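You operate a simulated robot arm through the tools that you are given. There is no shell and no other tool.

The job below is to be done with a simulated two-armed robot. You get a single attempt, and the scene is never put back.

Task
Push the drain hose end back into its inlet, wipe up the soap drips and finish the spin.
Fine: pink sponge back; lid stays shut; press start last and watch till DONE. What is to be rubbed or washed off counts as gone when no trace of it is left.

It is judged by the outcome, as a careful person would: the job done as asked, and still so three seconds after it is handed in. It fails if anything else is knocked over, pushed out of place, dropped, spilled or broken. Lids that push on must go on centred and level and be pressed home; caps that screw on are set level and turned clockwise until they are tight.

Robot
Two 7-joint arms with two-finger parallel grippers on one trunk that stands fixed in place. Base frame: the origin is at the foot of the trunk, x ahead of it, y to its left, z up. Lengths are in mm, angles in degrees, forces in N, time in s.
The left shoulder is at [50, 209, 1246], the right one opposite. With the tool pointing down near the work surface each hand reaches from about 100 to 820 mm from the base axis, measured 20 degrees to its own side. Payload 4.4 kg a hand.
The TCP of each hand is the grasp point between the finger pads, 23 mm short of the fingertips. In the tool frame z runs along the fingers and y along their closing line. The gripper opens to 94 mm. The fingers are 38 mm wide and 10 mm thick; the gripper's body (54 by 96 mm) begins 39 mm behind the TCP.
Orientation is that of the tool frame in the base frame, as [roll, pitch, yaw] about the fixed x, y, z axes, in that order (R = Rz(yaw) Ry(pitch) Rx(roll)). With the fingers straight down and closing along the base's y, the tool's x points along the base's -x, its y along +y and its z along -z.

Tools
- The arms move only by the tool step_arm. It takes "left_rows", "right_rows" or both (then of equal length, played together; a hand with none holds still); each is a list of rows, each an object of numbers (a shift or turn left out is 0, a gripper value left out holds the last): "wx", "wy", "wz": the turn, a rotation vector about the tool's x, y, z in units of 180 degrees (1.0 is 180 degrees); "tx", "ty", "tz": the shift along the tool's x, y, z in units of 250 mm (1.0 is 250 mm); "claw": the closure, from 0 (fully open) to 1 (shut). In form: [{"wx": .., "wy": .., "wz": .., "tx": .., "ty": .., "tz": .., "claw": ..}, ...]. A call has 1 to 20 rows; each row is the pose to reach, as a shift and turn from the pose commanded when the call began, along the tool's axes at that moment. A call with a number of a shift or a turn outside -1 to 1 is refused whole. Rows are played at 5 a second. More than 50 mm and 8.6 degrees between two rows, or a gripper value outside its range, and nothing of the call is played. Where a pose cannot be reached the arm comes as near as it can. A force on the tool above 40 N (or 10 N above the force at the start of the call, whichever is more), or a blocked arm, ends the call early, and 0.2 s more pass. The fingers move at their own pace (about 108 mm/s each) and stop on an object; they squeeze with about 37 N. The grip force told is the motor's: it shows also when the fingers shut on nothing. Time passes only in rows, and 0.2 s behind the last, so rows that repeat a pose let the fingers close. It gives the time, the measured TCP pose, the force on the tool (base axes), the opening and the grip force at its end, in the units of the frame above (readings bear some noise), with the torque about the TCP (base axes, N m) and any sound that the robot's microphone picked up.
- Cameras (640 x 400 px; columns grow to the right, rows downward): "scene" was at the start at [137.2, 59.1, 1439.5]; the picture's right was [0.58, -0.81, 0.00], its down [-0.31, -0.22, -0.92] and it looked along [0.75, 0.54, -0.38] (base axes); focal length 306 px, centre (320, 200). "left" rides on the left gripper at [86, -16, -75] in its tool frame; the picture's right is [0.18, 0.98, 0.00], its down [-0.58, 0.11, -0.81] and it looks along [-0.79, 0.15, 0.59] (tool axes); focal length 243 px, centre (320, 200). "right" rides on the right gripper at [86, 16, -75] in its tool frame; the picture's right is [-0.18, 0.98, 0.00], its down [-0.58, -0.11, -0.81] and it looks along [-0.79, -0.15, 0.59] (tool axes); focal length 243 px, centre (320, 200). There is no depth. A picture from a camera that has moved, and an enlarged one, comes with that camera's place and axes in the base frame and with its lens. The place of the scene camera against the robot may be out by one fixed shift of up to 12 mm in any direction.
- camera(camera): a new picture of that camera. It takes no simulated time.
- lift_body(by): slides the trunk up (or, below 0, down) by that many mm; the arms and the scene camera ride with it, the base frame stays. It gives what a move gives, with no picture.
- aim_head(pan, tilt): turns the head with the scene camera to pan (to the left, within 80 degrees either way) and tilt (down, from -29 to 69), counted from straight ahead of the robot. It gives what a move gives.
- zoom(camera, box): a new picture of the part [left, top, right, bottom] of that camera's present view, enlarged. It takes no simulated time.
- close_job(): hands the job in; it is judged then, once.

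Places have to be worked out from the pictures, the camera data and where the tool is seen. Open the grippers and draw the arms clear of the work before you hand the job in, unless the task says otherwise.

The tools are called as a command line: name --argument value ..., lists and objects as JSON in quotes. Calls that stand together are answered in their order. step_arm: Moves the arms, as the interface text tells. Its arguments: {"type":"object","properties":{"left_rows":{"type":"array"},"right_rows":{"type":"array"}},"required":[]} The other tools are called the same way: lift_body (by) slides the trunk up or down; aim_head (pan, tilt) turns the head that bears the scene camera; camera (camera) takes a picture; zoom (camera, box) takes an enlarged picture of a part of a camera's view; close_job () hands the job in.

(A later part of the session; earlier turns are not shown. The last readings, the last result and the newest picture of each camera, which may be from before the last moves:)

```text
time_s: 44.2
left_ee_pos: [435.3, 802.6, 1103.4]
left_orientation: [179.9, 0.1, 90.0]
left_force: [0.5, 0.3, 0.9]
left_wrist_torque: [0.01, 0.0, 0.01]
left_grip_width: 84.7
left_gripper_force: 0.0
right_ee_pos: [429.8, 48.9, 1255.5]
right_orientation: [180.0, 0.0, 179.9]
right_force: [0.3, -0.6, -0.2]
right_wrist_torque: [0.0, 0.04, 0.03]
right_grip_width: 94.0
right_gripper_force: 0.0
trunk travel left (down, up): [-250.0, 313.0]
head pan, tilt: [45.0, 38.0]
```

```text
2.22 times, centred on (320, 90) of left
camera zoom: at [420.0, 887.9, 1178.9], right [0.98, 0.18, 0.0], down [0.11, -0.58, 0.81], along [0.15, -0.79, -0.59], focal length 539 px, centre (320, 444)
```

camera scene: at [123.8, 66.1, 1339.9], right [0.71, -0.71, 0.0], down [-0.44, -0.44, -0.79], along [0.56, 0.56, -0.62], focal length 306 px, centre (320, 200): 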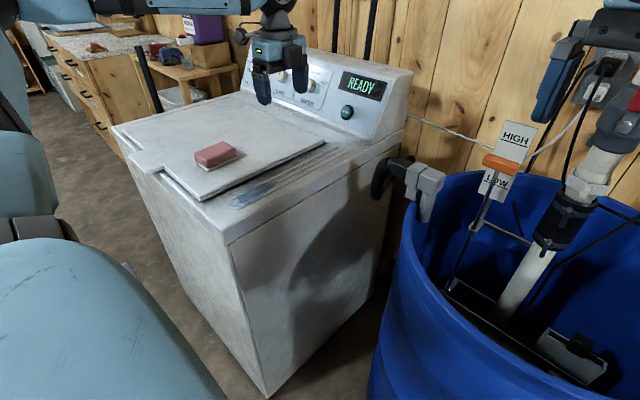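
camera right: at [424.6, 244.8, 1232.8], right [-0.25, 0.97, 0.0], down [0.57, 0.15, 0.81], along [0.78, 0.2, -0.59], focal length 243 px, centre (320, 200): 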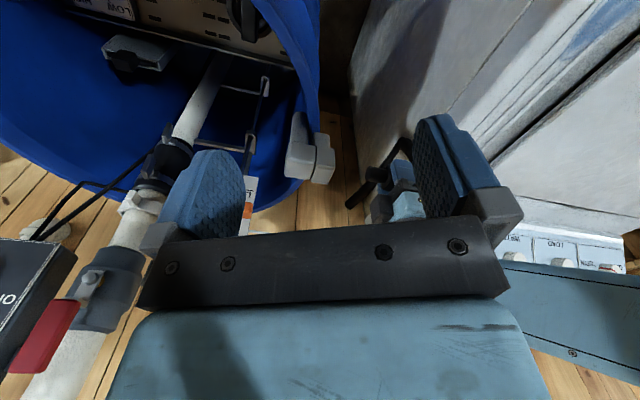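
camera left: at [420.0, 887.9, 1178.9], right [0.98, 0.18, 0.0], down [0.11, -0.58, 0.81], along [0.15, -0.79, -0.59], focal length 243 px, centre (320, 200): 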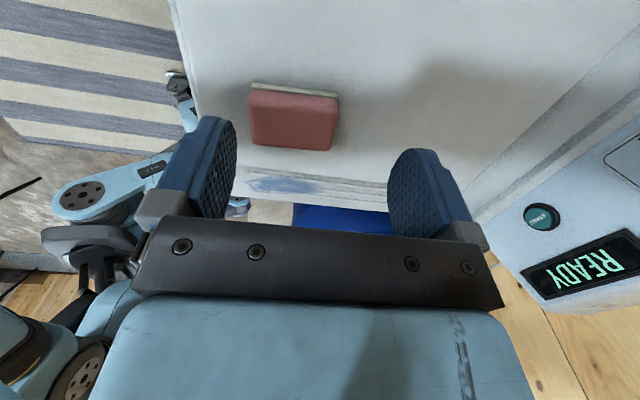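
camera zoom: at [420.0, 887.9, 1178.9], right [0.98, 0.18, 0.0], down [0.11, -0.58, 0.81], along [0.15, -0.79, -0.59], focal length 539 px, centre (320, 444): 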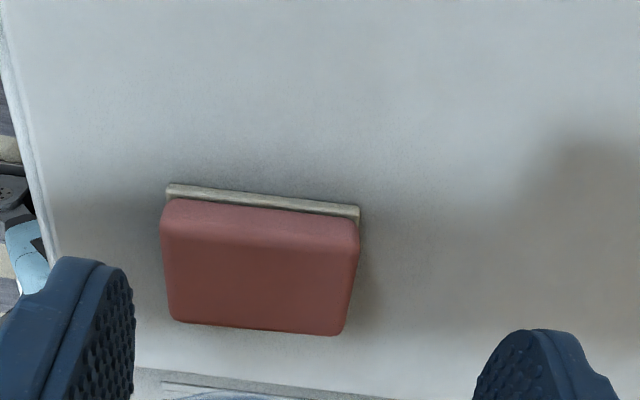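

Sponge: about 84×54 mm, centre ≈ (421,726), top z≈967, rotated ≈6°. Spill spans roughly x 350–486, y 544–588 on the deck (z≈913). I'll position over the sponge with the gripper yawed to 186° to grip across its short side.

step_arm --left_rows '[{"wz": -0.044, "tx": -0.025, "claw": 0}, {"wz": -0.089, "tx": -0.05, "claw": 0}, {"wz": -0.133, "tx": -0.075, "claw": 0}, {"wz": -0.178, "tx": -0.1, "ty": -0.02, "claw": 0}, {"wz": -0.222, "tx": -0.13, "ty": -0.03}, {"wz": -0.267, "tx": -0.15, "ty": -0.04}, {"wz": -0.311, "tx": -0.18, "ty": -0.05}, {"wz": -0.356, "tx": -0.2, "ty": -0.056}, {"wz": -0.4, "tx": -0.23, "ty": -0.056, "tz": 0.04}, {"wz": -0.444, "tx": -0.26, "ty": -0.056, "tz": 0.08}, {"wz": -0.489, "tx": -0.28, "ty": -0.056, "tz": 0.13}, {"wz": -0.533, "tx": -0.304, "ty": -0.056, "tz": 0.172}, {"wz": -0.533, "tx": -0.304, "ty": -0.056, "tz": 0.172}]'

camera --camera "left"

zoom --camera "left" --box '[220, 0, 420, 180]'

zoom --camera "scene" --box '[170, 90, 290, 210]'

```text
time_s: 47.0
left_ee_pos: [422.4, 725.1, 1059.1]
left_orientation: [180.0, 0.0, -174.1]
left_force: [0.4, -0.4, 0.5]
left_wrist_torque: [0.04, 0.03, 0.0]
left_grip_width: 94.3
left_gripper_force: 0.1
right_ee_pos: [428.4, 48.1, 1256.3]
right_orientation: [-180.0, 0.0, 180.0]
right_force: [-0.1, 0.0, -0.3]
right_wrist_torque: [0.01, 0.02, 0.01]
right_grip_width: 93.9
right_gripper_force: 0.0
trunk travel left (down, up): [-250.0, 313.0]
head pan, tilt: [45.0, 38.0]
```

```text
taken
camera left: at [337.6, 699.5, 1134.0], right [-0.29, 0.96, 0.0], down [0.57, 0.17, 0.81], along [0.77, 0.23, -0.59], focal length 243 px, centre (320, 200)
```

left: 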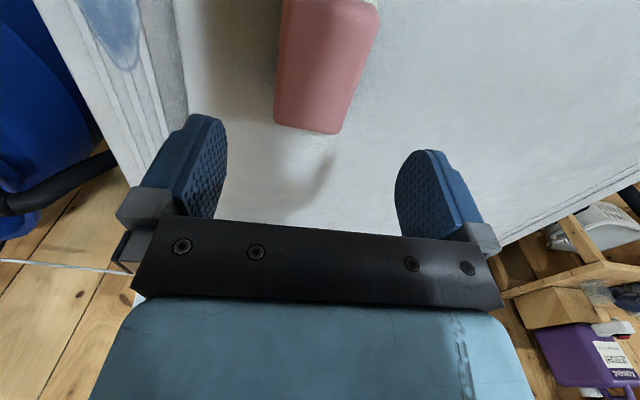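

```text
2.22 times, centred on (320, 90) of left
camera zoom: at [337.6, 699.5, 1134.0], right [-0.29, 0.96, 0.0], down [0.57, 0.17, 0.81], along [0.77, 0.23, -0.59], focal length 539 px, centre (320, 444)
```

zoom: 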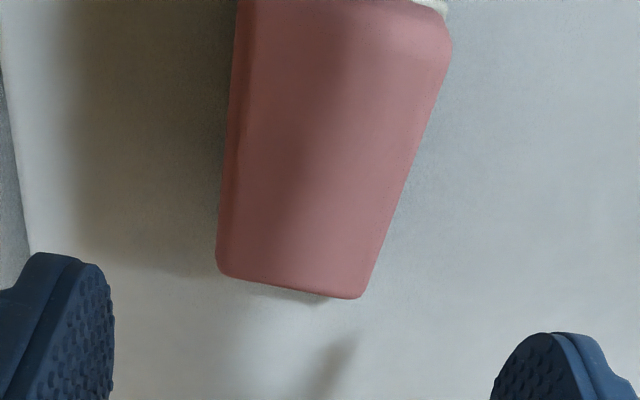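

```text
3.33 times, centred on (230, 150) of scene
camera zoom: at [122.9, 65.9, 1340.1], right [0.71, -0.71, 0.0], down [-0.44, -0.44, -0.79], along [0.56, 0.56, -0.62], focal length 1019 px, centre (620, 367)
```

zoom: 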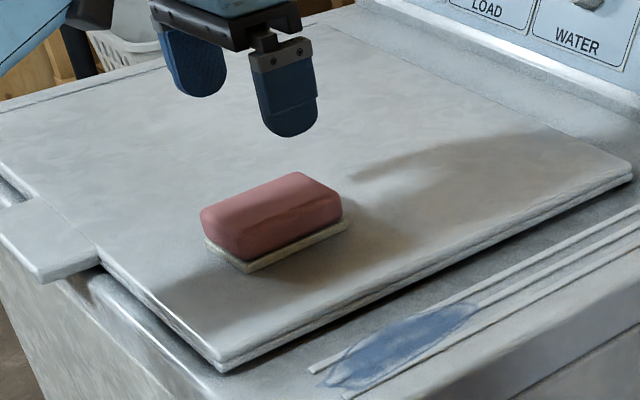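

Sponge centre confirmed ≈ (421,724), top ≈967, bottom ≈942 on its dish. Descending to TCP z≈973 with fingers open, then look before closing.

step_arm --left_rows '[{"tz": 0.1}, {"tz": 0.2}, {"tz": 0.28}, {"tz": 0.32}, {"tz": 0.344}, {"tz": 0.344}]'

zoom --camera "scene" --box '[170, 90, 290, 210]'

camera --camera "left"

```text
time_s: 48.4
left_ee_pos: [421.5, 724.1, 973.3]
left_orientation: [179.9, 0.0, -174.1]
left_force: [0.1, -0.4, -0.3]
left_wrist_torque: [0.0, 0.03, -0.01]
left_grip_width: 94.0
left_gripper_force: 0.1
right_ee_pos: [428.9, 48.9, 1255.6]
right_orientation: [180.0, -0.1, 179.9]
right_force: [-0.1, -0.7, -0.1]
right_wrist_torque: [0.02, 0.0, -0.02]
right_grip_width: 93.8
right_gripper_force: 0.0
trunk travel left (down, up): [-250.0, 313.0]
head pan, tilt: [45.0, 38.0]
```

```text
3.33 times, centred on (230, 150) of scene
camera zoom: at [122.9, 65.9, 1340.1], right [0.71, -0.71, 0.0], down [-0.44, -0.44, -0.79], along [0.56, 0.56, -0.62], focal length 1019 px, centre (620, 367)
```

zoom: 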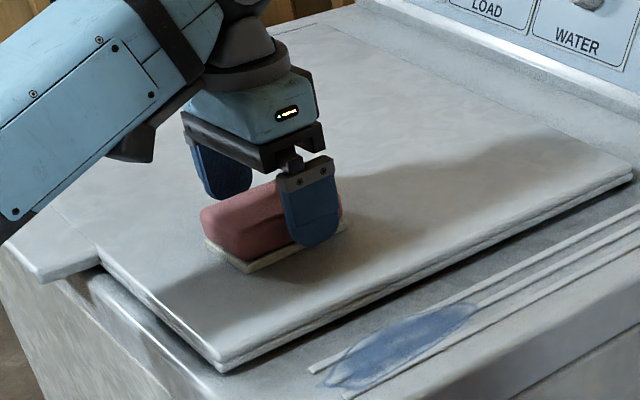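

```text
taken
camera left: at [337.7, 699.7, 1048.9], right [-0.28, 0.96, 0.0], down [0.57, 0.17, 0.81], along [0.77, 0.23, -0.59], focal length 243 px, centre (320, 200)
```

left: 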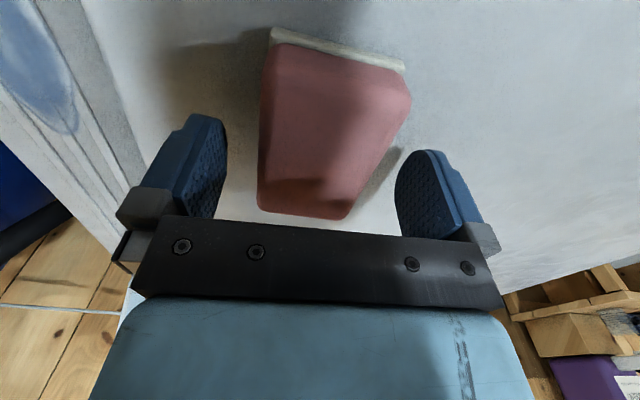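

Fingers straddle the sponge at the right height. Closing.

step_arm --left_rows '[{"claw": 0.2}, {"claw": 0.4}, {"claw": 0.6}, {"claw": 1}, {"claw": 1}, {"claw": 1}]'

zoom --camera "scene" --box '[170, 90, 290, 210]'

camera --camera "left"

```text
time_s: 49.8
left_ee_pos: [422.5, 725.1, 973.9]
left_orientation: [-180.0, 0.0, -174.1]
left_force: [0.1, 1.5, 1.7]
left_wrist_torque: [0.09, 0.03, -0.1]
left_grip_width: 57.0
left_gripper_force: 37.6
right_ee_pos: [429.4, 49.2, 1254.2]
right_orientation: [179.9, 0.0, 180.0]
right_force: [0.4, 0.3, -0.3]
right_wrist_torque: [0.0, -0.02, 0.01]
right_grip_width: 93.9
right_gripper_force: 0.1
trunk travel left (down, up): [-250.0, 313.0]
head pan, tilt: [45.0, 38.0]
```

```text
3.33 times, centred on (230, 150) of scene
camera zoom: at [122.9, 66.0, 1340.1], right [0.71, -0.71, 0.0], down [-0.44, -0.44, -0.79], along [0.56, 0.56, -0.62], focal length 1019 px, centre (620, 367)
```

zoom: 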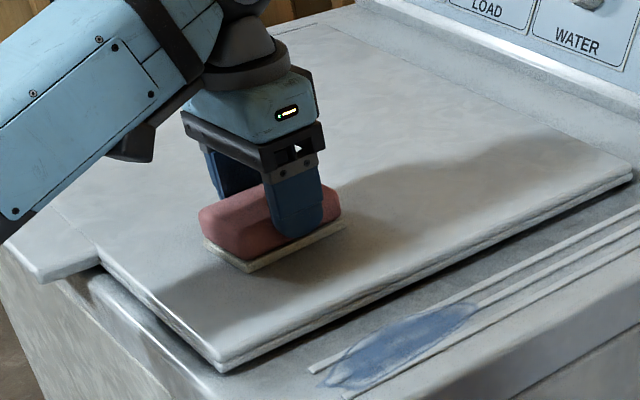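

```text
taken
camera left: at [337.8, 699.7, 1049.2], right [-0.28, 0.96, 0.0], down [0.57, 0.17, 0.81], along [0.77, 0.23, -0.59], focal length 243 px, centre (320, 200)
```

left: 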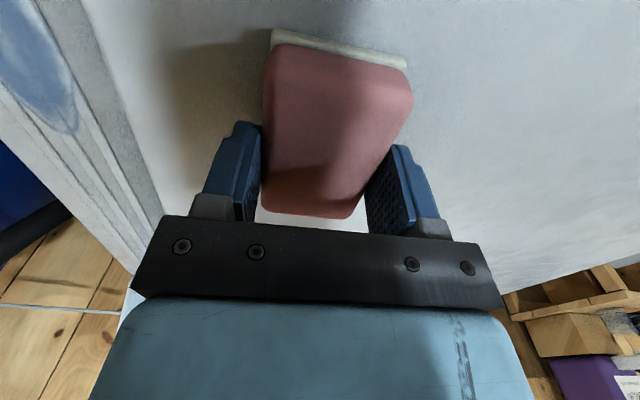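

Gripped (57 mm). I note the grasp pose (422,724.6,973.6, yaw −174.1) for putting it back. Lift 60 mm and straighten the yaw.

step_arm --left_rows '[{"tz": -0.04}, {"tz": -0.12}, {"tz": -0.24}, {"tz": -0.24, "wz": 0.033}, {"tz": -0.24, "wz": 0.033}]'

camera --camera "left"

zoom --camera "scene" --box '[170, 90, 290, 210]'

```text
time_s: 51.0
left_ee_pos: [422.0, 725.2, 1034.5]
left_orientation: [-179.9, 0.0, -180.0]
left_force: [-0.8, 0.1, -1.0]
left_wrist_torque: [-0.03, 0.01, 0.02]
left_grip_width: 56.5
left_gripper_force: 37.1
right_ee_pos: [429.8, 47.7, 1255.4]
right_orientation: [-180.0, 0.0, 180.0]
right_force: [0.8, -1.2, -0.3]
right_wrist_torque: [0.04, 0.01, 0.02]
right_grip_width: 94.0
right_gripper_force: 0.1
trunk travel left (down, up): [-250.0, 313.0]
head pan, tilt: [45.0, 38.0]
```

```text
taken
camera left: at [335.9, 708.8, 1109.7], right [-0.18, 0.98, 0.0], down [0.58, 0.11, 0.81], along [0.79, 0.15, -0.59], focal length 243 px, centre (320, 200)
```

left: 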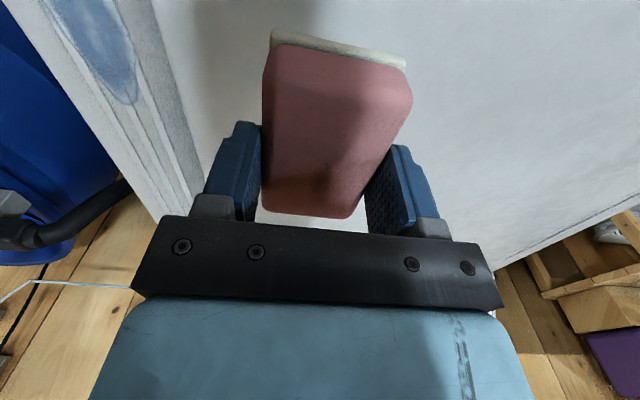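

```text
3.33 times, centred on (230, 150) of scene
camera zoom: at [122.8, 65.7, 1340.1], right [0.71, -0.71, 0.0], down [-0.44, -0.44, -0.79], along [0.56, 0.56, -0.62], focal length 1019 px, centre (620, 367)
```

zoom: 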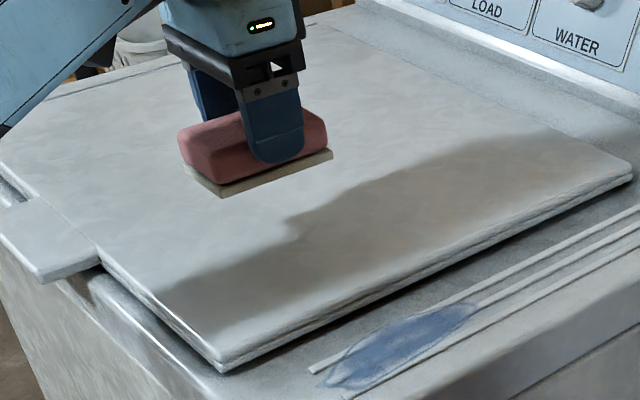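

The pale layer is the sponge's scrub side, part of the sponge itself — good, so it rested directly on the lid (z≈934). Moving over the spill.

step_arm --left_rows '[{"ty": -0.1}, {"ty": -0.2}, {"ty": -0.3}, {"ty": -0.4}, {"ty": -0.5}, {"ty": -0.58}, {"ty": -0.634}, {"ty": -0.634}]'

camera --camera "left"

zoom --camera "left" --box '[180, 0, 420, 220]'

zoom --camera "scene" --box '[190, 110, 320, 220]'

```text
time_s: 52.8
left_ee_pos: [420.9, 568.1, 1034.8]
left_orientation: [-180.0, 0.0, 180.0]
left_force: [0.7, -0.4, -0.5]
left_wrist_torque: [0.01, -0.01, -0.03]
left_grip_width: 56.8
left_gripper_force: 36.7
right_ee_pos: [429.0, 49.7, 1256.1]
right_orientation: [-180.0, 0.0, 180.0]
right_force: [0.1, -0.7, 0.0]
right_wrist_torque: [-0.04, 0.03, 0.0]
right_grip_width: 94.0
right_gripper_force: 0.0
trunk travel left (down, up): [-250.0, 313.0]
head pan, tilt: [45.0, 38.0]
```

```text
taken
camera left: at [334.6, 550.8, 1110.0], right [-0.18, 0.98, 0.0], down [0.58, 0.11, 0.81], along [0.79, 0.15, -0.59], focal length 243 px, centre (320, 200)
```

left: 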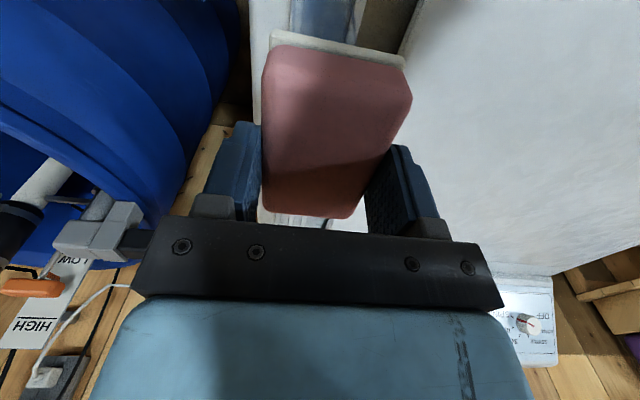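

```text
1.82 times, centred on (300, 110) of left
camera zoom: at [334.6, 550.8, 1110.0], right [-0.18, 0.98, 0.0], down [0.58, 0.11, 0.81], along [0.79, 0.15, -0.59], focal length 441 px, centre (356, 364)
```

zoom: 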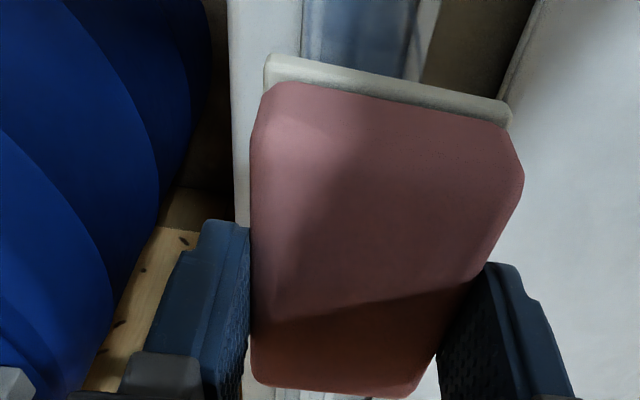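

```text
3.64 times, centred on (255, 165) of scene
camera zoom: at [122.9, 66.2, 1340.1], right [0.71, -0.71, 0.0], down [-0.44, -0.44, -0.79], along [0.56, 0.56, -0.62], focal length 1112 px, centre (556, 327)
```

zoom: 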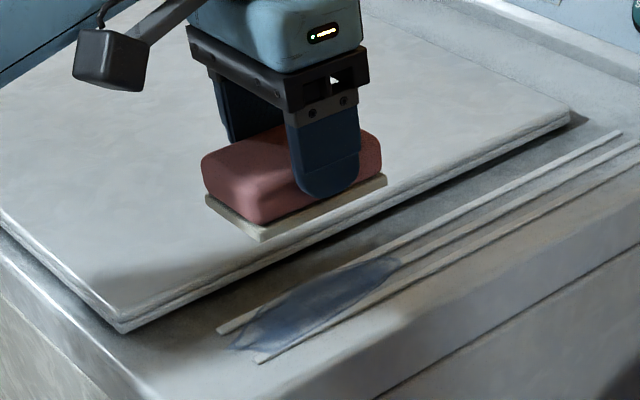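

Spill spans y≈542–586, lid edge at y≈618: a sponge pass centred y≈565 clears the lid. Lowering at the front end (x≈360) to just above contact.

step_arm --left_rows '[{"tx": 0.08, "ty": -0.012, "tz": 0.06}, {"tx": 0.16, "ty": -0.012, "tz": 0.14}, {"tx": 0.244, "ty": -0.012, "tz": 0.22}, {"tx": 0.244, "ty": -0.012, "tz": 0.28}, {"tx": 0.244, "ty": -0.012, "tz": 0.308}, {"tx": 0.244, "ty": -0.012, "tz": 0.32}, {"tx": 0.244, "ty": -0.012, "tz": 0.32}]'

zoom --camera "scene" --box '[190, 110, 320, 220]'

```text
time_s: 54.4
left_ee_pos: [360.5, 564.2, 954.7]
left_orientation: [-180.0, 0.0, 180.0]
left_force: [0.0, -0.4, 1.0]
left_wrist_torque: [0.01, 0.06, 0.02]
left_grip_width: 56.5
left_gripper_force: 37.2
right_ee_pos: [429.0, 48.5, 1255.9]
right_orientation: [179.9, 0.0, 179.9]
right_force: [0.7, 0.4, -0.4]
right_wrist_torque: [0.0, -0.01, 0.01]
right_grip_width: 93.9
right_gripper_force: 0.0
trunk travel left (down, up): [-250.0, 313.0]
head pan, tilt: [45.0, 38.0]
```

```text
3.64 times, centred on (255, 165) of scene
camera zoom: at [122.9, 66.1, 1340.1], right [0.71, -0.71, 0.0], down [-0.44, -0.44, -0.79], along [0.56, 0.56, -0.62], focal length 1112 px, centre (556, 327)
```

zoom: 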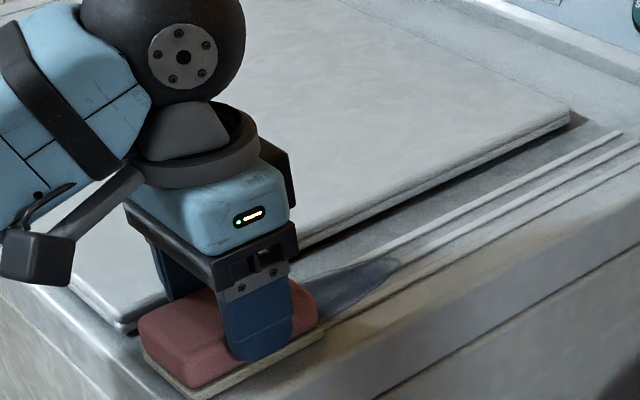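

Almost touching (1 N). Press down a few mm to get a wiping force.

step_arm --left_rows '[{"tz": 0.006}, {"tz": 0.012}, {"tz": 0.016}, {"tz": 0.016}]'

```text
time_s: 55.3
left_ee_pos: [360.7, 564.0, 954.1]
left_orientation: [179.5, 0.3, 179.9]
left_force: [-5.4, 2.2, 16.6]
left_wrist_torque: [-0.41, 0.78, -0.22]
left_grip_width: 56.6
left_gripper_force: 37.3
right_ee_pos: [428.9, 48.9, 1256.5]
right_orientation: [179.8, 0.1, -180.0]
right_force: [-0.2, 0.6, -1.4]
right_wrist_torque: [0.02, -0.03, 0.02]
right_grip_width: 93.8
right_gripper_force: 0.1
trunk travel left (down, up): [-250.0, 313.0]
head pan, tilt: [45.0, 38.0]
stopped in row 4 (left hand): the force on the tool passed its limit at 41 N (the readings are from after the stop); the commanded pose is now the measured one
```

Contact plane found at TCP z≈954 (16 N residual). Sweep +X across the spill at this height.

step_arm --left_rows '[{"tx": -0.035}, {"tx": -0.07}, {"tx": -0.105}, {"tx": -0.14}, {"tx": -0.175}, {"tx": -0.21}, {"tx": -0.245}, {"tx": -0.28}, {"tx": -0.315}, {"tx": -0.35}, {"tx": -0.385}, {"tx": -0.42}, {"tx": -0.455}, {"tx": -0.49}, {"tx": -0.525}, {"tx": -0.525}]'

zoom --camera "scene" --box '[190, 110, 320, 220]'

camera --camera "left"

```text
time_s: 58.7
left_ee_pos: [492.4, 564.4, 954.6]
left_orientation: [179.9, 0.4, -180.0]
left_force: [-5.7, -1.5, 9.0]
left_wrist_torque: [-0.2, 0.15, -0.09]
left_grip_width: 56.7
left_gripper_force: 37.2
right_ee_pos: [428.3, 48.0, 1256.1]
right_orientation: [179.9, 0.2, -180.0]
right_force: [0.2, 0.0, -1.1]
right_wrist_torque: [-0.02, -0.01, -0.01]
right_grip_width: 93.9
right_gripper_force: 0.0
trunk travel left (down, up): [-250.0, 313.0]
head pan, tilt: [45.0, 38.0]
```

```text
3.64 times, centred on (255, 165) of scene
camera zoom: at [121.7, 65.2, 1340.3], right [0.71, -0.71, 0.0], down [-0.43, -0.43, -0.79], along [0.56, 0.56, -0.61], focal length 1112 px, centre (556, 327)
```

zoom: 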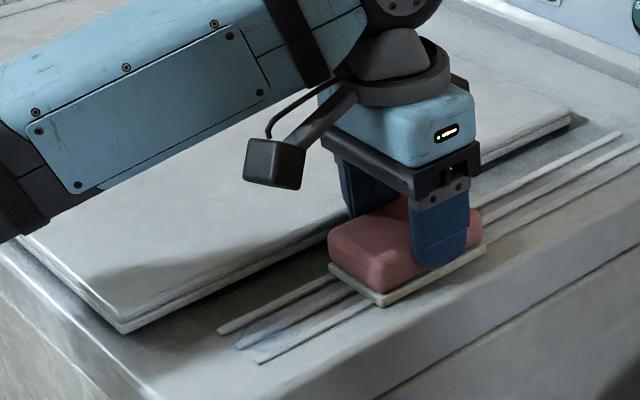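

```text
taken
camera left: at [405.6, 546.6, 1028.7], right [-0.18, 0.98, 0.0], down [0.58, 0.11, 0.81], along [0.8, 0.15, -0.59], focal length 243 px, centre (320, 200)
```

left: 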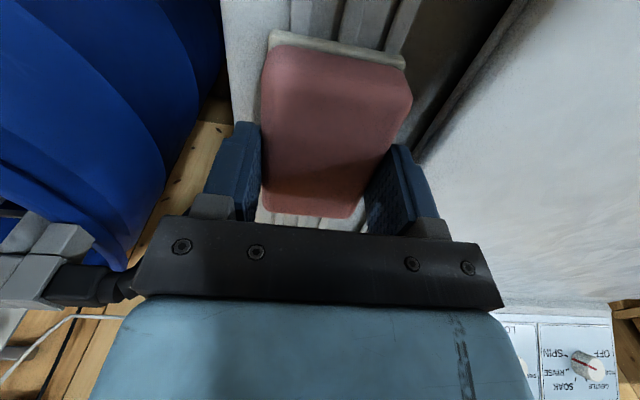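

Most of the spill is gone after one pass; faint traces remain. Sweeping back with a slight Y offset and a touch more pressure.

step_arm --left_rows '[{"tx": 0.0, "ty": -0.02, "tz": 0.002}, {"tx": 0.035, "ty": -0.02, "tz": 0.002}, {"tx": 0.07, "ty": -0.02, "tz": 0.002}, {"tx": 0.105, "ty": -0.02, "tz": 0.002}, {"tx": 0.14, "ty": -0.02, "tz": 0.002}, {"tx": 0.175, "ty": -0.02, "tz": 0.002}, {"tx": 0.21, "ty": -0.02, "tz": 0.002}, {"tx": 0.245, "ty": -0.02, "tz": 0.002}, {"tx": 0.28, "ty": -0.02, "tz": 0.002}, {"tx": 0.315, "ty": -0.02, "tz": 0.002}, {"tx": 0.35, "ty": -0.02, "tz": 0.002}, {"tx": 0.385, "ty": -0.02, "tz": 0.002}, {"tx": 0.42, "ty": -0.02, "tz": 0.002}, {"tx": 0.455, "ty": -0.02, "tz": 0.002}, {"tx": 0.49, "ty": -0.02, "tz": 0.002}, {"tx": 0.525, "ty": -0.02, "tz": 0.002}, {"tx": 0.56, "ty": -0.02, "tz": 0.002}, {"tx": 0.59, "ty": -0.02, "tz": 0.002}, {"tx": 0.59, "ty": 0.02, "tz": 0.002}, {"tx": 0.59, "ty": 0.02, "tz": 0.002}]'

step_arm --left_rows '[{"tx": -0.035}, {"tx": -0.07}, {"tx": -0.105}, {"tx": -0.14}, {"tx": -0.175}, {"tx": -0.21}, {"tx": -0.245}, {"tx": -0.28}, {"tx": -0.315}, {"tx": -0.35}, {"tx": -0.385}, {"tx": -0.42}, {"tx": -0.455}, {"tx": -0.49}, {"tx": -0.525}, {"tx": -0.56}, {"tx": -0.6}, {"tx": -0.6}]'

zoom --camera "scene" --box '[190, 130, 300, 220]'

```text
time_s: 61.3
left_ee_pos: [397.1, 559.3, 954.6]
left_orientation: [179.8, 0.5, -180.0]
left_force: [4.6, -7.2, 13.7]
left_wrist_torque: [-0.3, 0.37, 0.28]
left_grip_width: 56.5
left_gripper_force: 37.0
right_ee_pos: [429.7, 47.3, 1254.9]
right_orientation: [180.0, 0.0, 179.9]
right_force: [0.3, 0.5, -0.3]
right_wrist_torque: [0.0, 0.01, -0.03]
right_grip_width: 94.1
right_gripper_force: 0.1
trunk travel left (down, up): [-250.0, 313.0]
head pan, tilt: [45.0, 38.0]
stopped in row 13 (left hand): the force on the tool passed its limit at 41 N (the readings are from after the stop); the commanded pose is now the measured one
```

```text
time_s: 65.1
left_ee_pos: [545.9, 559.1, 953.6]
left_orientation: [179.7, 0.4, -179.9]
left_force: [-7.5, 0.7, 11.6]
left_wrist_torque: [-0.28, 0.37, -0.2]
left_grip_width: 56.4
left_gripper_force: 37.1
right_ee_pos: [428.1, 48.5, 1256.9]
right_orientation: [179.9, 0.1, -180.0]
right_force: [-0.2, 0.0, 0.7]
right_wrist_torque: [0.01, 0.02, 0.01]
right_grip_width: 94.1
right_gripper_force: 0.1
trunk travel left (down, up): [-250.0, 313.0]
head pan, tilt: [45.0, 38.0]
```

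```text
4.44 times, centred on (245, 175) of scene
camera zoom: at [121.0, 65.0, 1340.5], right [0.71, -0.71, 0.0], down [-0.43, -0.43, -0.79], along [0.56, 0.56, -0.61], focal length 1359 px, centre (653, 311)
```

zoom: 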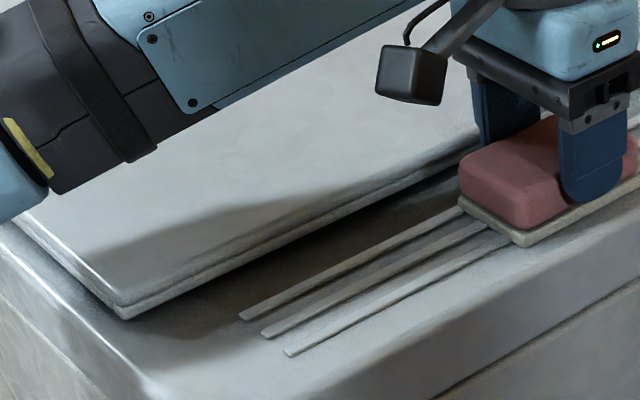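

The deck looks clean. Lifting the sponge to inspect for remaining traces.

step_arm --left_rows '[{"tz": -0.1}, {"tz": -0.2}, {"tz": -0.32}, {"tz": -0.4, "ty": 0.15}, {"tz": -0.45, "ty": 0.3}, {"tz": -0.45, "ty": 0.4}, {"tz": -0.45, "ty": 0.4}]'

zoom --camera "scene" --box '[190, 130, 340, 230]'

zoom --camera "scene" --box '[220, 160, 290, 215]'

camera --camera "left"

```text
time_s: 66.7
left_ee_pos: [545.1, 659.4, 1065.9]
left_orientation: [179.7, 0.3, -179.8]
left_force: [0.0, 0.0, -0.2]
left_wrist_torque: [0.01, -0.01, 0.0]
left_grip_width: 56.5
left_gripper_force: 37.0
right_ee_pos: [430.8, 49.5, 1255.3]
right_orientation: [180.0, 0.1, 180.0]
right_force: [0.4, 0.1, -0.3]
right_wrist_torque: [0.0, 0.01, -0.01]
right_grip_width: 94.2
right_gripper_force: 0.1
trunk travel left (down, up): [-250.0, 313.0]
head pan, tilt: [45.0, 38.0]
```

```text
4.00 times, centred on (265, 180) of scene
camera zoom: at [123.0, 65.9, 1340.1], right [0.71, -0.71, 0.0], down [-0.44, -0.44, -0.79], along [0.56, 0.56, -0.62], focal length 1223 px, centre (540, 280)
```

zoom: 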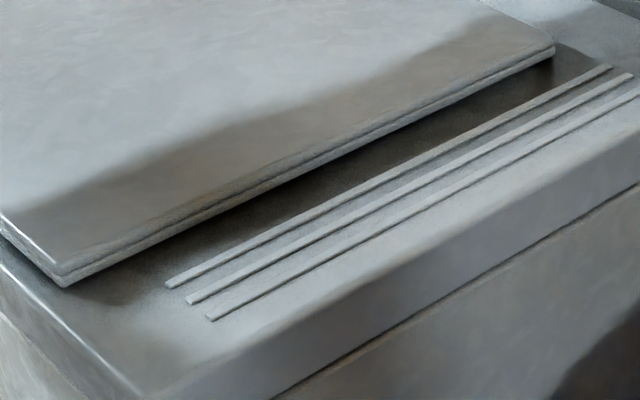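

```text
7.27 times, centred on (255, 188) of scene
camera zoom: at [123.0, 65.9, 1340.1], right [0.71, -0.71, 0.0], down [-0.44, -0.44, -0.79], along [0.56, 0.56, -0.62], focal length 2223 px, centre (793, 291)
```

zoom: 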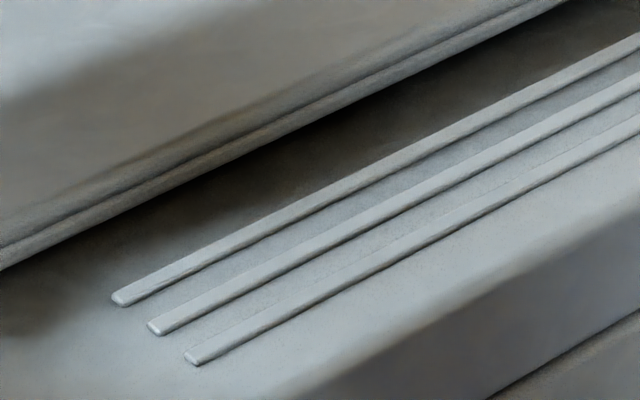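

```text
taken
camera left: at [458.9, 643.0, 1140.4], right [-0.19, 0.98, 0.0], down [0.58, 0.11, 0.81], along [0.8, 0.15, -0.59], focal length 243 px, centre (320, 200)
```

left: 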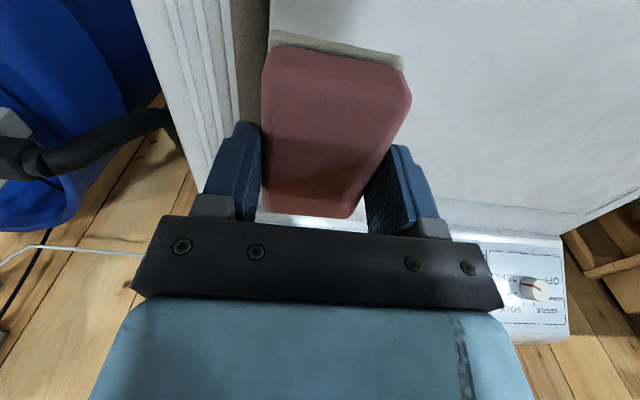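

No trace visible from the scene camera. Carrying the sponge back to above its original spot (422,724.6, yaw −174).

step_arm --left_rows '[{"tx": 0.08, "ty": 0.04, "wz": -0.005}, {"tx": 0.16, "ty": 0.085, "wz": -0.01}, {"tx": 0.24, "ty": 0.13, "wz": -0.016}, {"tx": 0.32, "ty": 0.17, "wz": -0.022}, {"tx": 0.41, "ty": 0.22, "wz": -0.028}, {"tx": 0.492, "ty": 0.261, "wz": -0.0317, "wy": -0.002, "wx": -0.001}, {"tx": 0.492, "ty": 0.261, "wz": -0.0317, "wy": -0.002, "wx": -0.001}]'

camera --camera "left"

zoom --camera "scene" --box '[170, 90, 290, 210]'

```text
time_s: 68.3
left_ee_pos: [423.3, 726.1, 1067.4]
left_orientation: [179.5, 0.6, -174.2]
left_force: [-0.1, 0.1, -1.1]
left_wrist_torque: [0.0, 0.01, -0.01]
left_grip_width: 56.6
left_gripper_force: 36.6
right_ee_pos: [430.0, 48.8, 1256.1]
right_orientation: [180.0, 0.0, -180.0]
right_force: [0.8, 0.9, 0.0]
right_wrist_torque: [0.0, 0.01, -0.02]
right_grip_width: 93.8
right_gripper_force: 0.0
trunk travel left (down, up): [-250.0, 313.0]
head pan, tilt: [45.0, 38.0]
```

```text
taken
camera left: at [338.1, 701.4, 1140.0], right [-0.28, 0.96, 0.0], down [0.56, 0.16, 0.81], along [0.78, 0.23, -0.58], focal length 243 px, centre (320, 200)
```

left: 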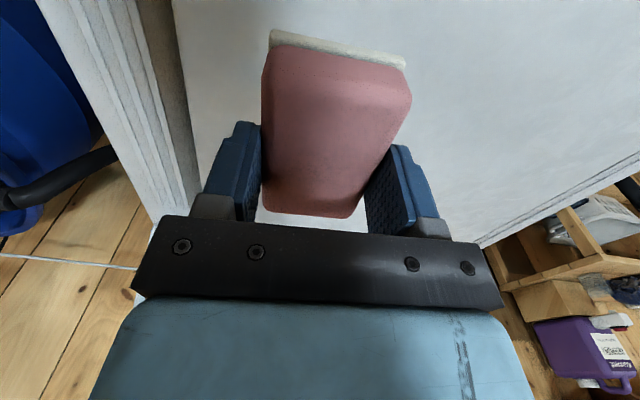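

```text
3.33 times, centred on (230, 150) of scene
camera zoom: at [123.5, 65.8, 1340.0], right [0.71, -0.71, 0.0], down [-0.44, -0.44, -0.79], along [0.56, 0.56, -0.62], focal length 1019 px, centre (620, 367)
```

zoom: 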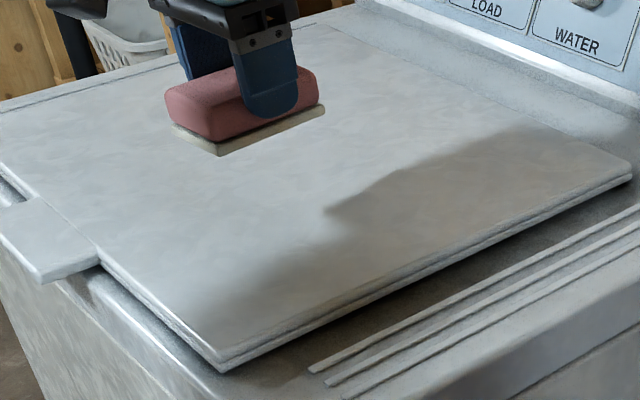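

Correcting a small tilt and lowering the sponge to just touching the lid.

step_arm --left_rows '[{"tx": 0.004, "ty": -0.004, "tz": 0.1, "wy": 0.0034, "wx": 0.0028}, {"tx": 0.004, "ty": -0.004, "tz": 0.2, "wy": 0.0034, "wx": 0.0028}, {"tx": 0.004, "ty": -0.004, "tz": 0.29, "wy": 0.0034, "wx": 0.0028}, {"tx": 0.004, "ty": -0.004, "tz": 0.34, "wy": 0.0034, "wx": 0.0028}, {"tx": 0.004, "ty": -0.004, "tz": 0.36, "wy": 0.0034, "wx": 0.0028}, {"tx": 0.004, "ty": -0.004, "tz": 0.368, "wy": 0.0034, "wx": 0.0028}, {"tx": 0.004, "ty": -0.004, "tz": 0.368, "wy": 0.0034, "wx": 0.0028}]'

zoom --camera "scene" --box '[170, 90, 290, 210]'

```text
time_s: 69.9
left_ee_pos: [423.0, 725.0, 974.8]
left_orientation: [-180.0, 0.2, -174.2]
left_force: [-0.6, -0.3, 4.1]
left_wrist_torque: [0.12, -0.21, 0.01]
left_grip_width: 56.5
left_gripper_force: 36.9
right_ee_pos: [428.8, 49.6, 1255.9]
right_orientation: [-180.0, 0.0, 179.9]
right_force: [0.4, 0.2, 0.3]
right_wrist_torque: [0.0, -0.01, 0.02]
right_grip_width: 94.1
right_gripper_force: 0.0
trunk travel left (down, up): [-250.0, 313.0]
head pan, tilt: [45.0, 38.0]
```

```text
3.33 times, centred on (230, 150) of scene
camera zoom: at [122.6, 65.5, 1340.2], right [0.71, -0.71, 0.0], down [-0.44, -0.43, -0.79], along [0.56, 0.56, -0.62], focal length 1019 px, centre (620, 367)
```

zoom: 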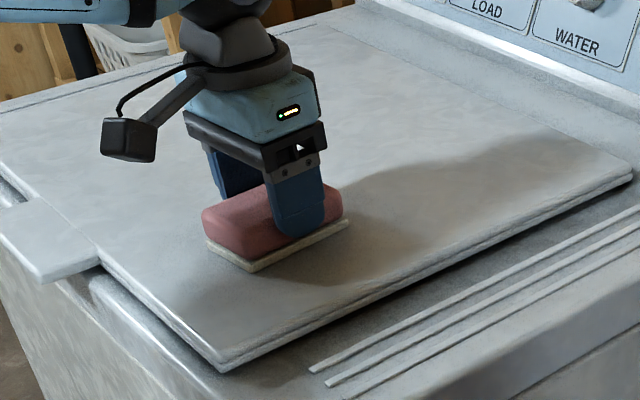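

Sponge is down (4 N) at its original spot. Opening and rising.

step_arm --left_rows '[{"claw": 0.7}, {"claw": 0.3}, {"claw": 0.0}, {"claw": 0.0}, {"tz": -0.1}, {"tz": -0.25}, {"tz": -0.4}, {"tz": -0.5}, {"tz": -0.5}]'

camera --camera "left"

camera --camera "scene"

zoom --camera "scene" --box '[170, 90, 290, 210]'

zoom --camera "scene" --box '[230, 50, 410, 140]'

```text
time_s: 71.9
left_ee_pos: [422.7, 725.7, 1098.9]
left_orientation: [-179.9, 0.1, -174.1]
left_force: [-0.2, -0.1, 0.2]
left_wrist_torque: [0.02, -0.02, 0.03]
left_grip_width: 94.3
left_gripper_force: 0.0
right_ee_pos: [430.8, 49.7, 1254.7]
right_orientation: [-179.9, 0.0, -180.0]
right_force: [0.1, 0.2, -0.1]
right_wrist_torque: [0.03, -0.03, 0.02]
right_grip_width: 93.9
right_gripper_force: 0.1
trunk travel left (down, up): [-250.0, 313.0]
head pan, tilt: [45.0, 38.0]
```

```text
taken
camera left: at [338.3, 699.9, 1173.7], right [-0.28, 0.96, 0.0], down [0.57, 0.17, 0.81], along [0.77, 0.23, -0.59], focal length 243 px, centre (320, 200)
```

left: 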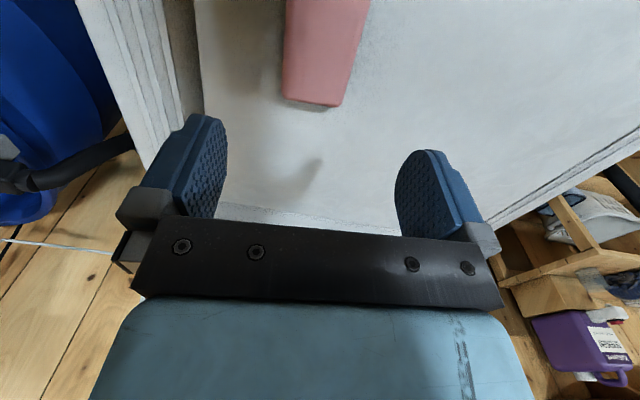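

```text
taken
camera scene: at [123.1, 66.2, 1340.0], right [0.71, -0.71, 0.0], down [-0.44, -0.44, -0.79], along [0.56, 0.56, -0.62], focal length 306 px, centre (320, 200)
```

scene: 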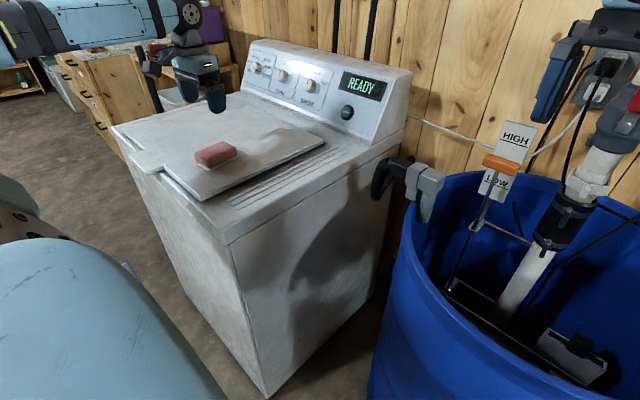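

```text
3.33 times, centred on (230, 150) of scene
camera zoom: at [123.1, 66.2, 1340.0], right [0.71, -0.71, 0.0], down [-0.44, -0.44, -0.79], along [0.56, 0.56, -0.62], focal length 1019 px, centre (620, 367)
```

zoom: 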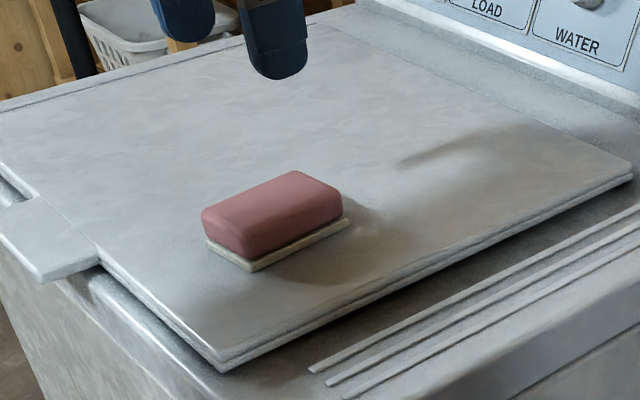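

```text
3.56 times, centred on (320, 95) of scene
camera zoom: at [123.1, 66.2, 1340.0], right [0.71, -0.71, 0.0], down [-0.44, -0.44, -0.79], along [0.56, 0.56, -0.62], focal length 1087 px, centre (320, 573)
```

zoom: 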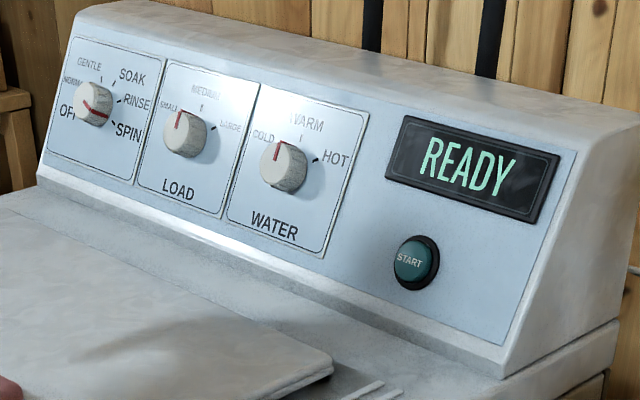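

Sponge is back in place. Checking the cycle knob's pointer to see if it is on SPIN.

zoom --camera "scene" --box '[240, 55, 290, 90]'

zoom --camera "scene" --box '[325, 90, 375, 130]'

```text
11.43 times, centred on (265, 72) of scene
camera zoom: at [123.1, 66.2, 1340.0], right [0.71, -0.71, 0.0], down [-0.44, -0.44, -0.79], along [0.56, 0.56, -0.62], focal length 3494 px, centre (949, 1657)
```

zoom: 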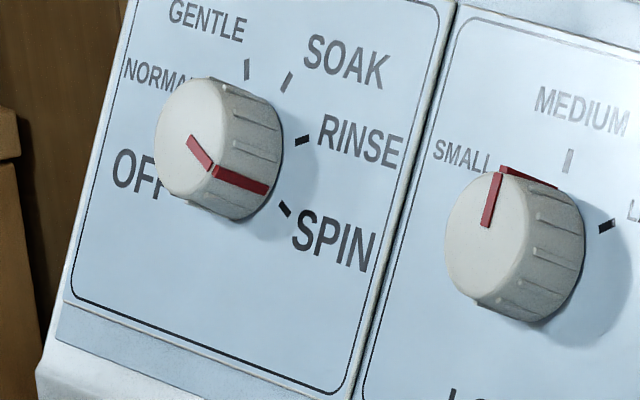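

```text
10.00 times, centred on (350, 110) of scene
camera zoom: at [123.1, 66.2, 1340.0], right [0.71, -0.71, 0.0], down [-0.44, -0.44, -0.79], along [0.56, 0.56, -0.62], focal length 3057 px, centre (20, 1100)
```

zoom: 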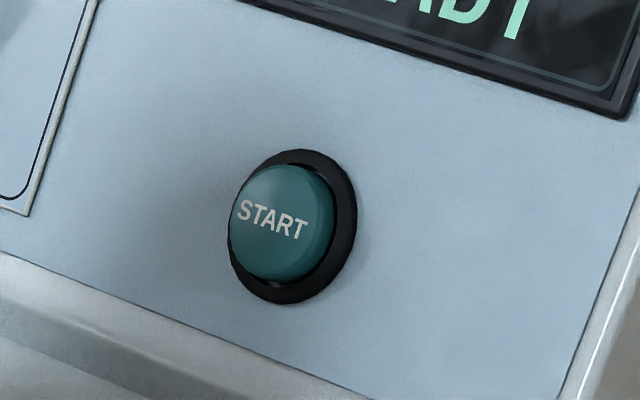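

The knob is on SPIN and the display shows READY. Next, START: panel tilts ~19°, button ≈ (808,634,987). I'll close the fingers and turn the left hand back to yaw 90 while moving in front of the panel.

step_arm --left_rows '[{"wz": 0.044, "tx": -0.06, "ty": -0.035, "tz": -0.02, "claw": 0.5}, {"wz": 0.089, "tx": -0.12, "ty": -0.07, "tz": -0.04, "claw": 1}, {"wz": 0.133, "tx": -0.18, "ty": -0.11, "tz": -0.06, "claw": 1}, {"wz": 0.178, "tx": -0.25, "ty": -0.145, "tz": -0.08, "claw": 1}, {"wz": 0.222, "tx": -0.31, "ty": -0.18, "tz": -0.08, "claw": 1}, {"wz": 0.267, "tx": -0.37, "ty": -0.22, "tz": -0.08, "claw": 1}, {"wz": 0.311, "tx": -0.44, "ty": -0.26, "tz": -0.08, "claw": 1}, {"wz": 0.356, "tx": -0.5, "ty": -0.295, "tz": -0.08, "claw": 1}, {"wz": 0.4, "tx": -0.56, "ty": -0.33, "tz": -0.08, "claw": 1}, {"wz": 0.444, "tx": -0.63, "ty": -0.37, "tz": -0.08, "claw": 1}, {"wz": 0.489, "tx": -0.69, "ty": -0.4, "tz": -0.08, "claw": 1}, {"wz": 0.533, "tx": -0.758, "ty": -0.442, "tz": -0.08, "claw": 1}, {"wz": 0.533, "tx": -0.758, "ty": -0.442, "tz": -0.08, "claw": 1}]'

step_arm --left_rows '[{"wx": -0.042}, {"wx": -0.084}, {"wx": -0.126}, {"wx": -0.168}, {"wx": -0.21}, {"wx": -0.252}, {"wx": -0.294}, {"wx": -0.333}, {"wx": -0.333}]'

camera --camera "left"

camera --camera "scene"

```text
time_s: 74.7
left_ee_pos: [622.7, 634.0, 1117.5]
left_orientation: [179.8, 0.1, 89.7]
left_force: [-0.7, 1.4, 0.4]
left_wrist_torque: [-0.01, -0.01, -0.02]
left_grip_width: 0.1
left_gripper_force: 36.9
right_ee_pos: [429.2, 49.2, 1256.5]
right_orientation: [-179.9, 0.0, 179.9]
right_force: [0.4, -0.1, -0.2]
right_wrist_torque: [-0.01, 0.02, 0.02]
right_grip_width: 94.1
right_gripper_force: 0.0
trunk travel left (down, up): [-250.0, 313.0]
head pan, tilt: [45.0, 38.0]
```

```text
time_s: 76.7
left_ee_pos: [622.9, 634.4, 1119.4]
left_orientation: [119.9, 0.1, 89.7]
left_force: [0.7, -0.3, 0.0]
left_wrist_torque: [0.03, 0.03, 0.04]
left_grip_width: 0.0
left_gripper_force: 36.8
right_ee_pos: [429.7, 50.1, 1255.2]
right_orientation: [179.9, -0.1, 180.0]
right_force: [0.3, 0.9, 0.6]
right_wrist_torque: [0.0, 0.02, -0.03]
right_grip_width: 94.1
right_gripper_force: 0.1
trunk travel left (down, up): [-250.0, 313.0]
head pan, tilt: [45.0, 38.0]
```

```text
taken
camera left: at [550.1, 720.6, 1142.6], right [0.49, 0.18, 0.85], down [-0.65, -0.58, 0.5], along [0.58, -0.79, -0.16], focal length 243 px, centre (320, 200)
```

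left: 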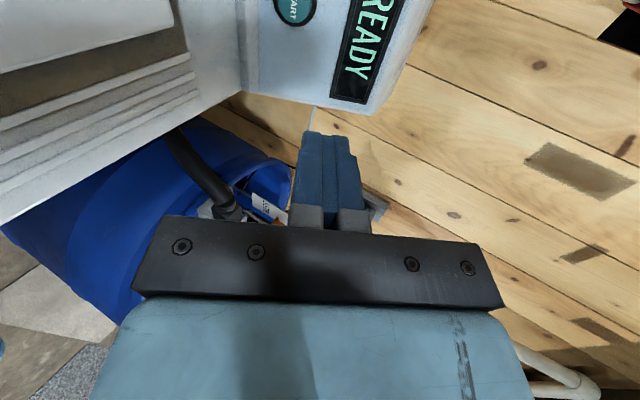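

```text
taken
camera scene: at [123.1, 66.1, 1340.0], right [0.71, -0.71, 0.0], down [-0.44, -0.44, -0.79], along [0.56, 0.56, -0.62], focal length 306 px, centre (320, 200)
```

scene: 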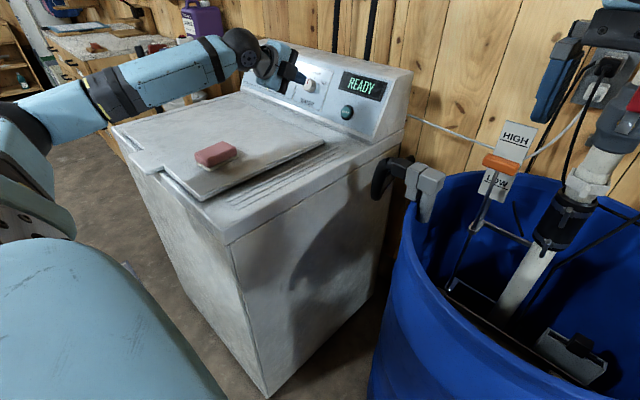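

Wrist view puts the START face at ≈ (808,636,984.5). Moving to a pre-press pose with the closed fingertips ~25 mm off the button along its normal.

step_arm --left_rows '[{"tz": 0.12, "ty": -0.02, "tx": 0.001}, {"tz": 0.25, "ty": -0.04, "tx": 0.002}, {"tz": 0.37, "ty": -0.06, "tx": 0.003}, {"tz": 0.49, "ty": -0.08, "tx": 0.004}, {"tz": 0.61, "ty": -0.1, "tx": 0.005}, {"tz": 0.721, "ty": -0.117, "tx": 0.006}, {"tz": 0.721, "ty": -0.117, "tx": 0.006}]'

camera --camera "left"

zoom --camera "scene" --box '[270, 50, 410, 150]'

```text
time_s: 78.3
left_ee_pos: [763.6, 634.7, 1005.6]
left_orientation: [119.9, 0.0, 89.8]
left_force: [0.6, 0.1, -0.4]
left_wrist_torque: [0.02, 0.02, -0.01]
left_grip_width: 0.0
left_gripper_force: 37.3
right_ee_pos: [429.4, 49.6, 1256.6]
right_orientation: [-179.9, -0.1, 179.9]
right_force: [0.1, 0.0, -0.2]
right_wrist_torque: [0.05, -0.01, 0.01]
right_grip_width: 93.9
right_gripper_force: 0.1
trunk travel left (down, up): [-250.0, 313.0]
head pan, tilt: [45.0, 38.0]
```

```text
taken
camera left: at [692.1, 721.1, 1028.1], right [0.49, 0.18, 0.85], down [-0.65, -0.58, 0.5], along [0.58, -0.79, -0.16], focal length 243 px, centre (320, 200)
```

left: 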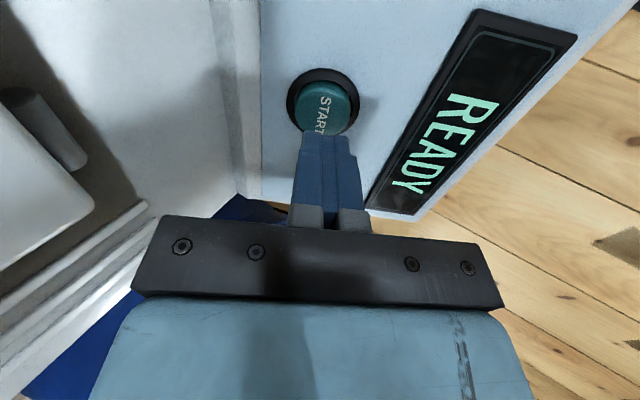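

```text
4.00 times, centred on (340, 100) of scene
camera zoom: at [122.4, 65.8, 1340.2], right [0.71, -0.71, 0.0], down [-0.43, -0.44, -0.79], along [0.56, 0.56, -0.62], focal length 1223 px, centre (240, 600)
```

zoom: 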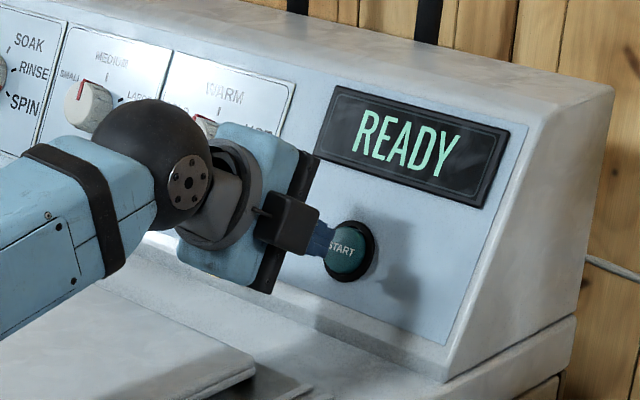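

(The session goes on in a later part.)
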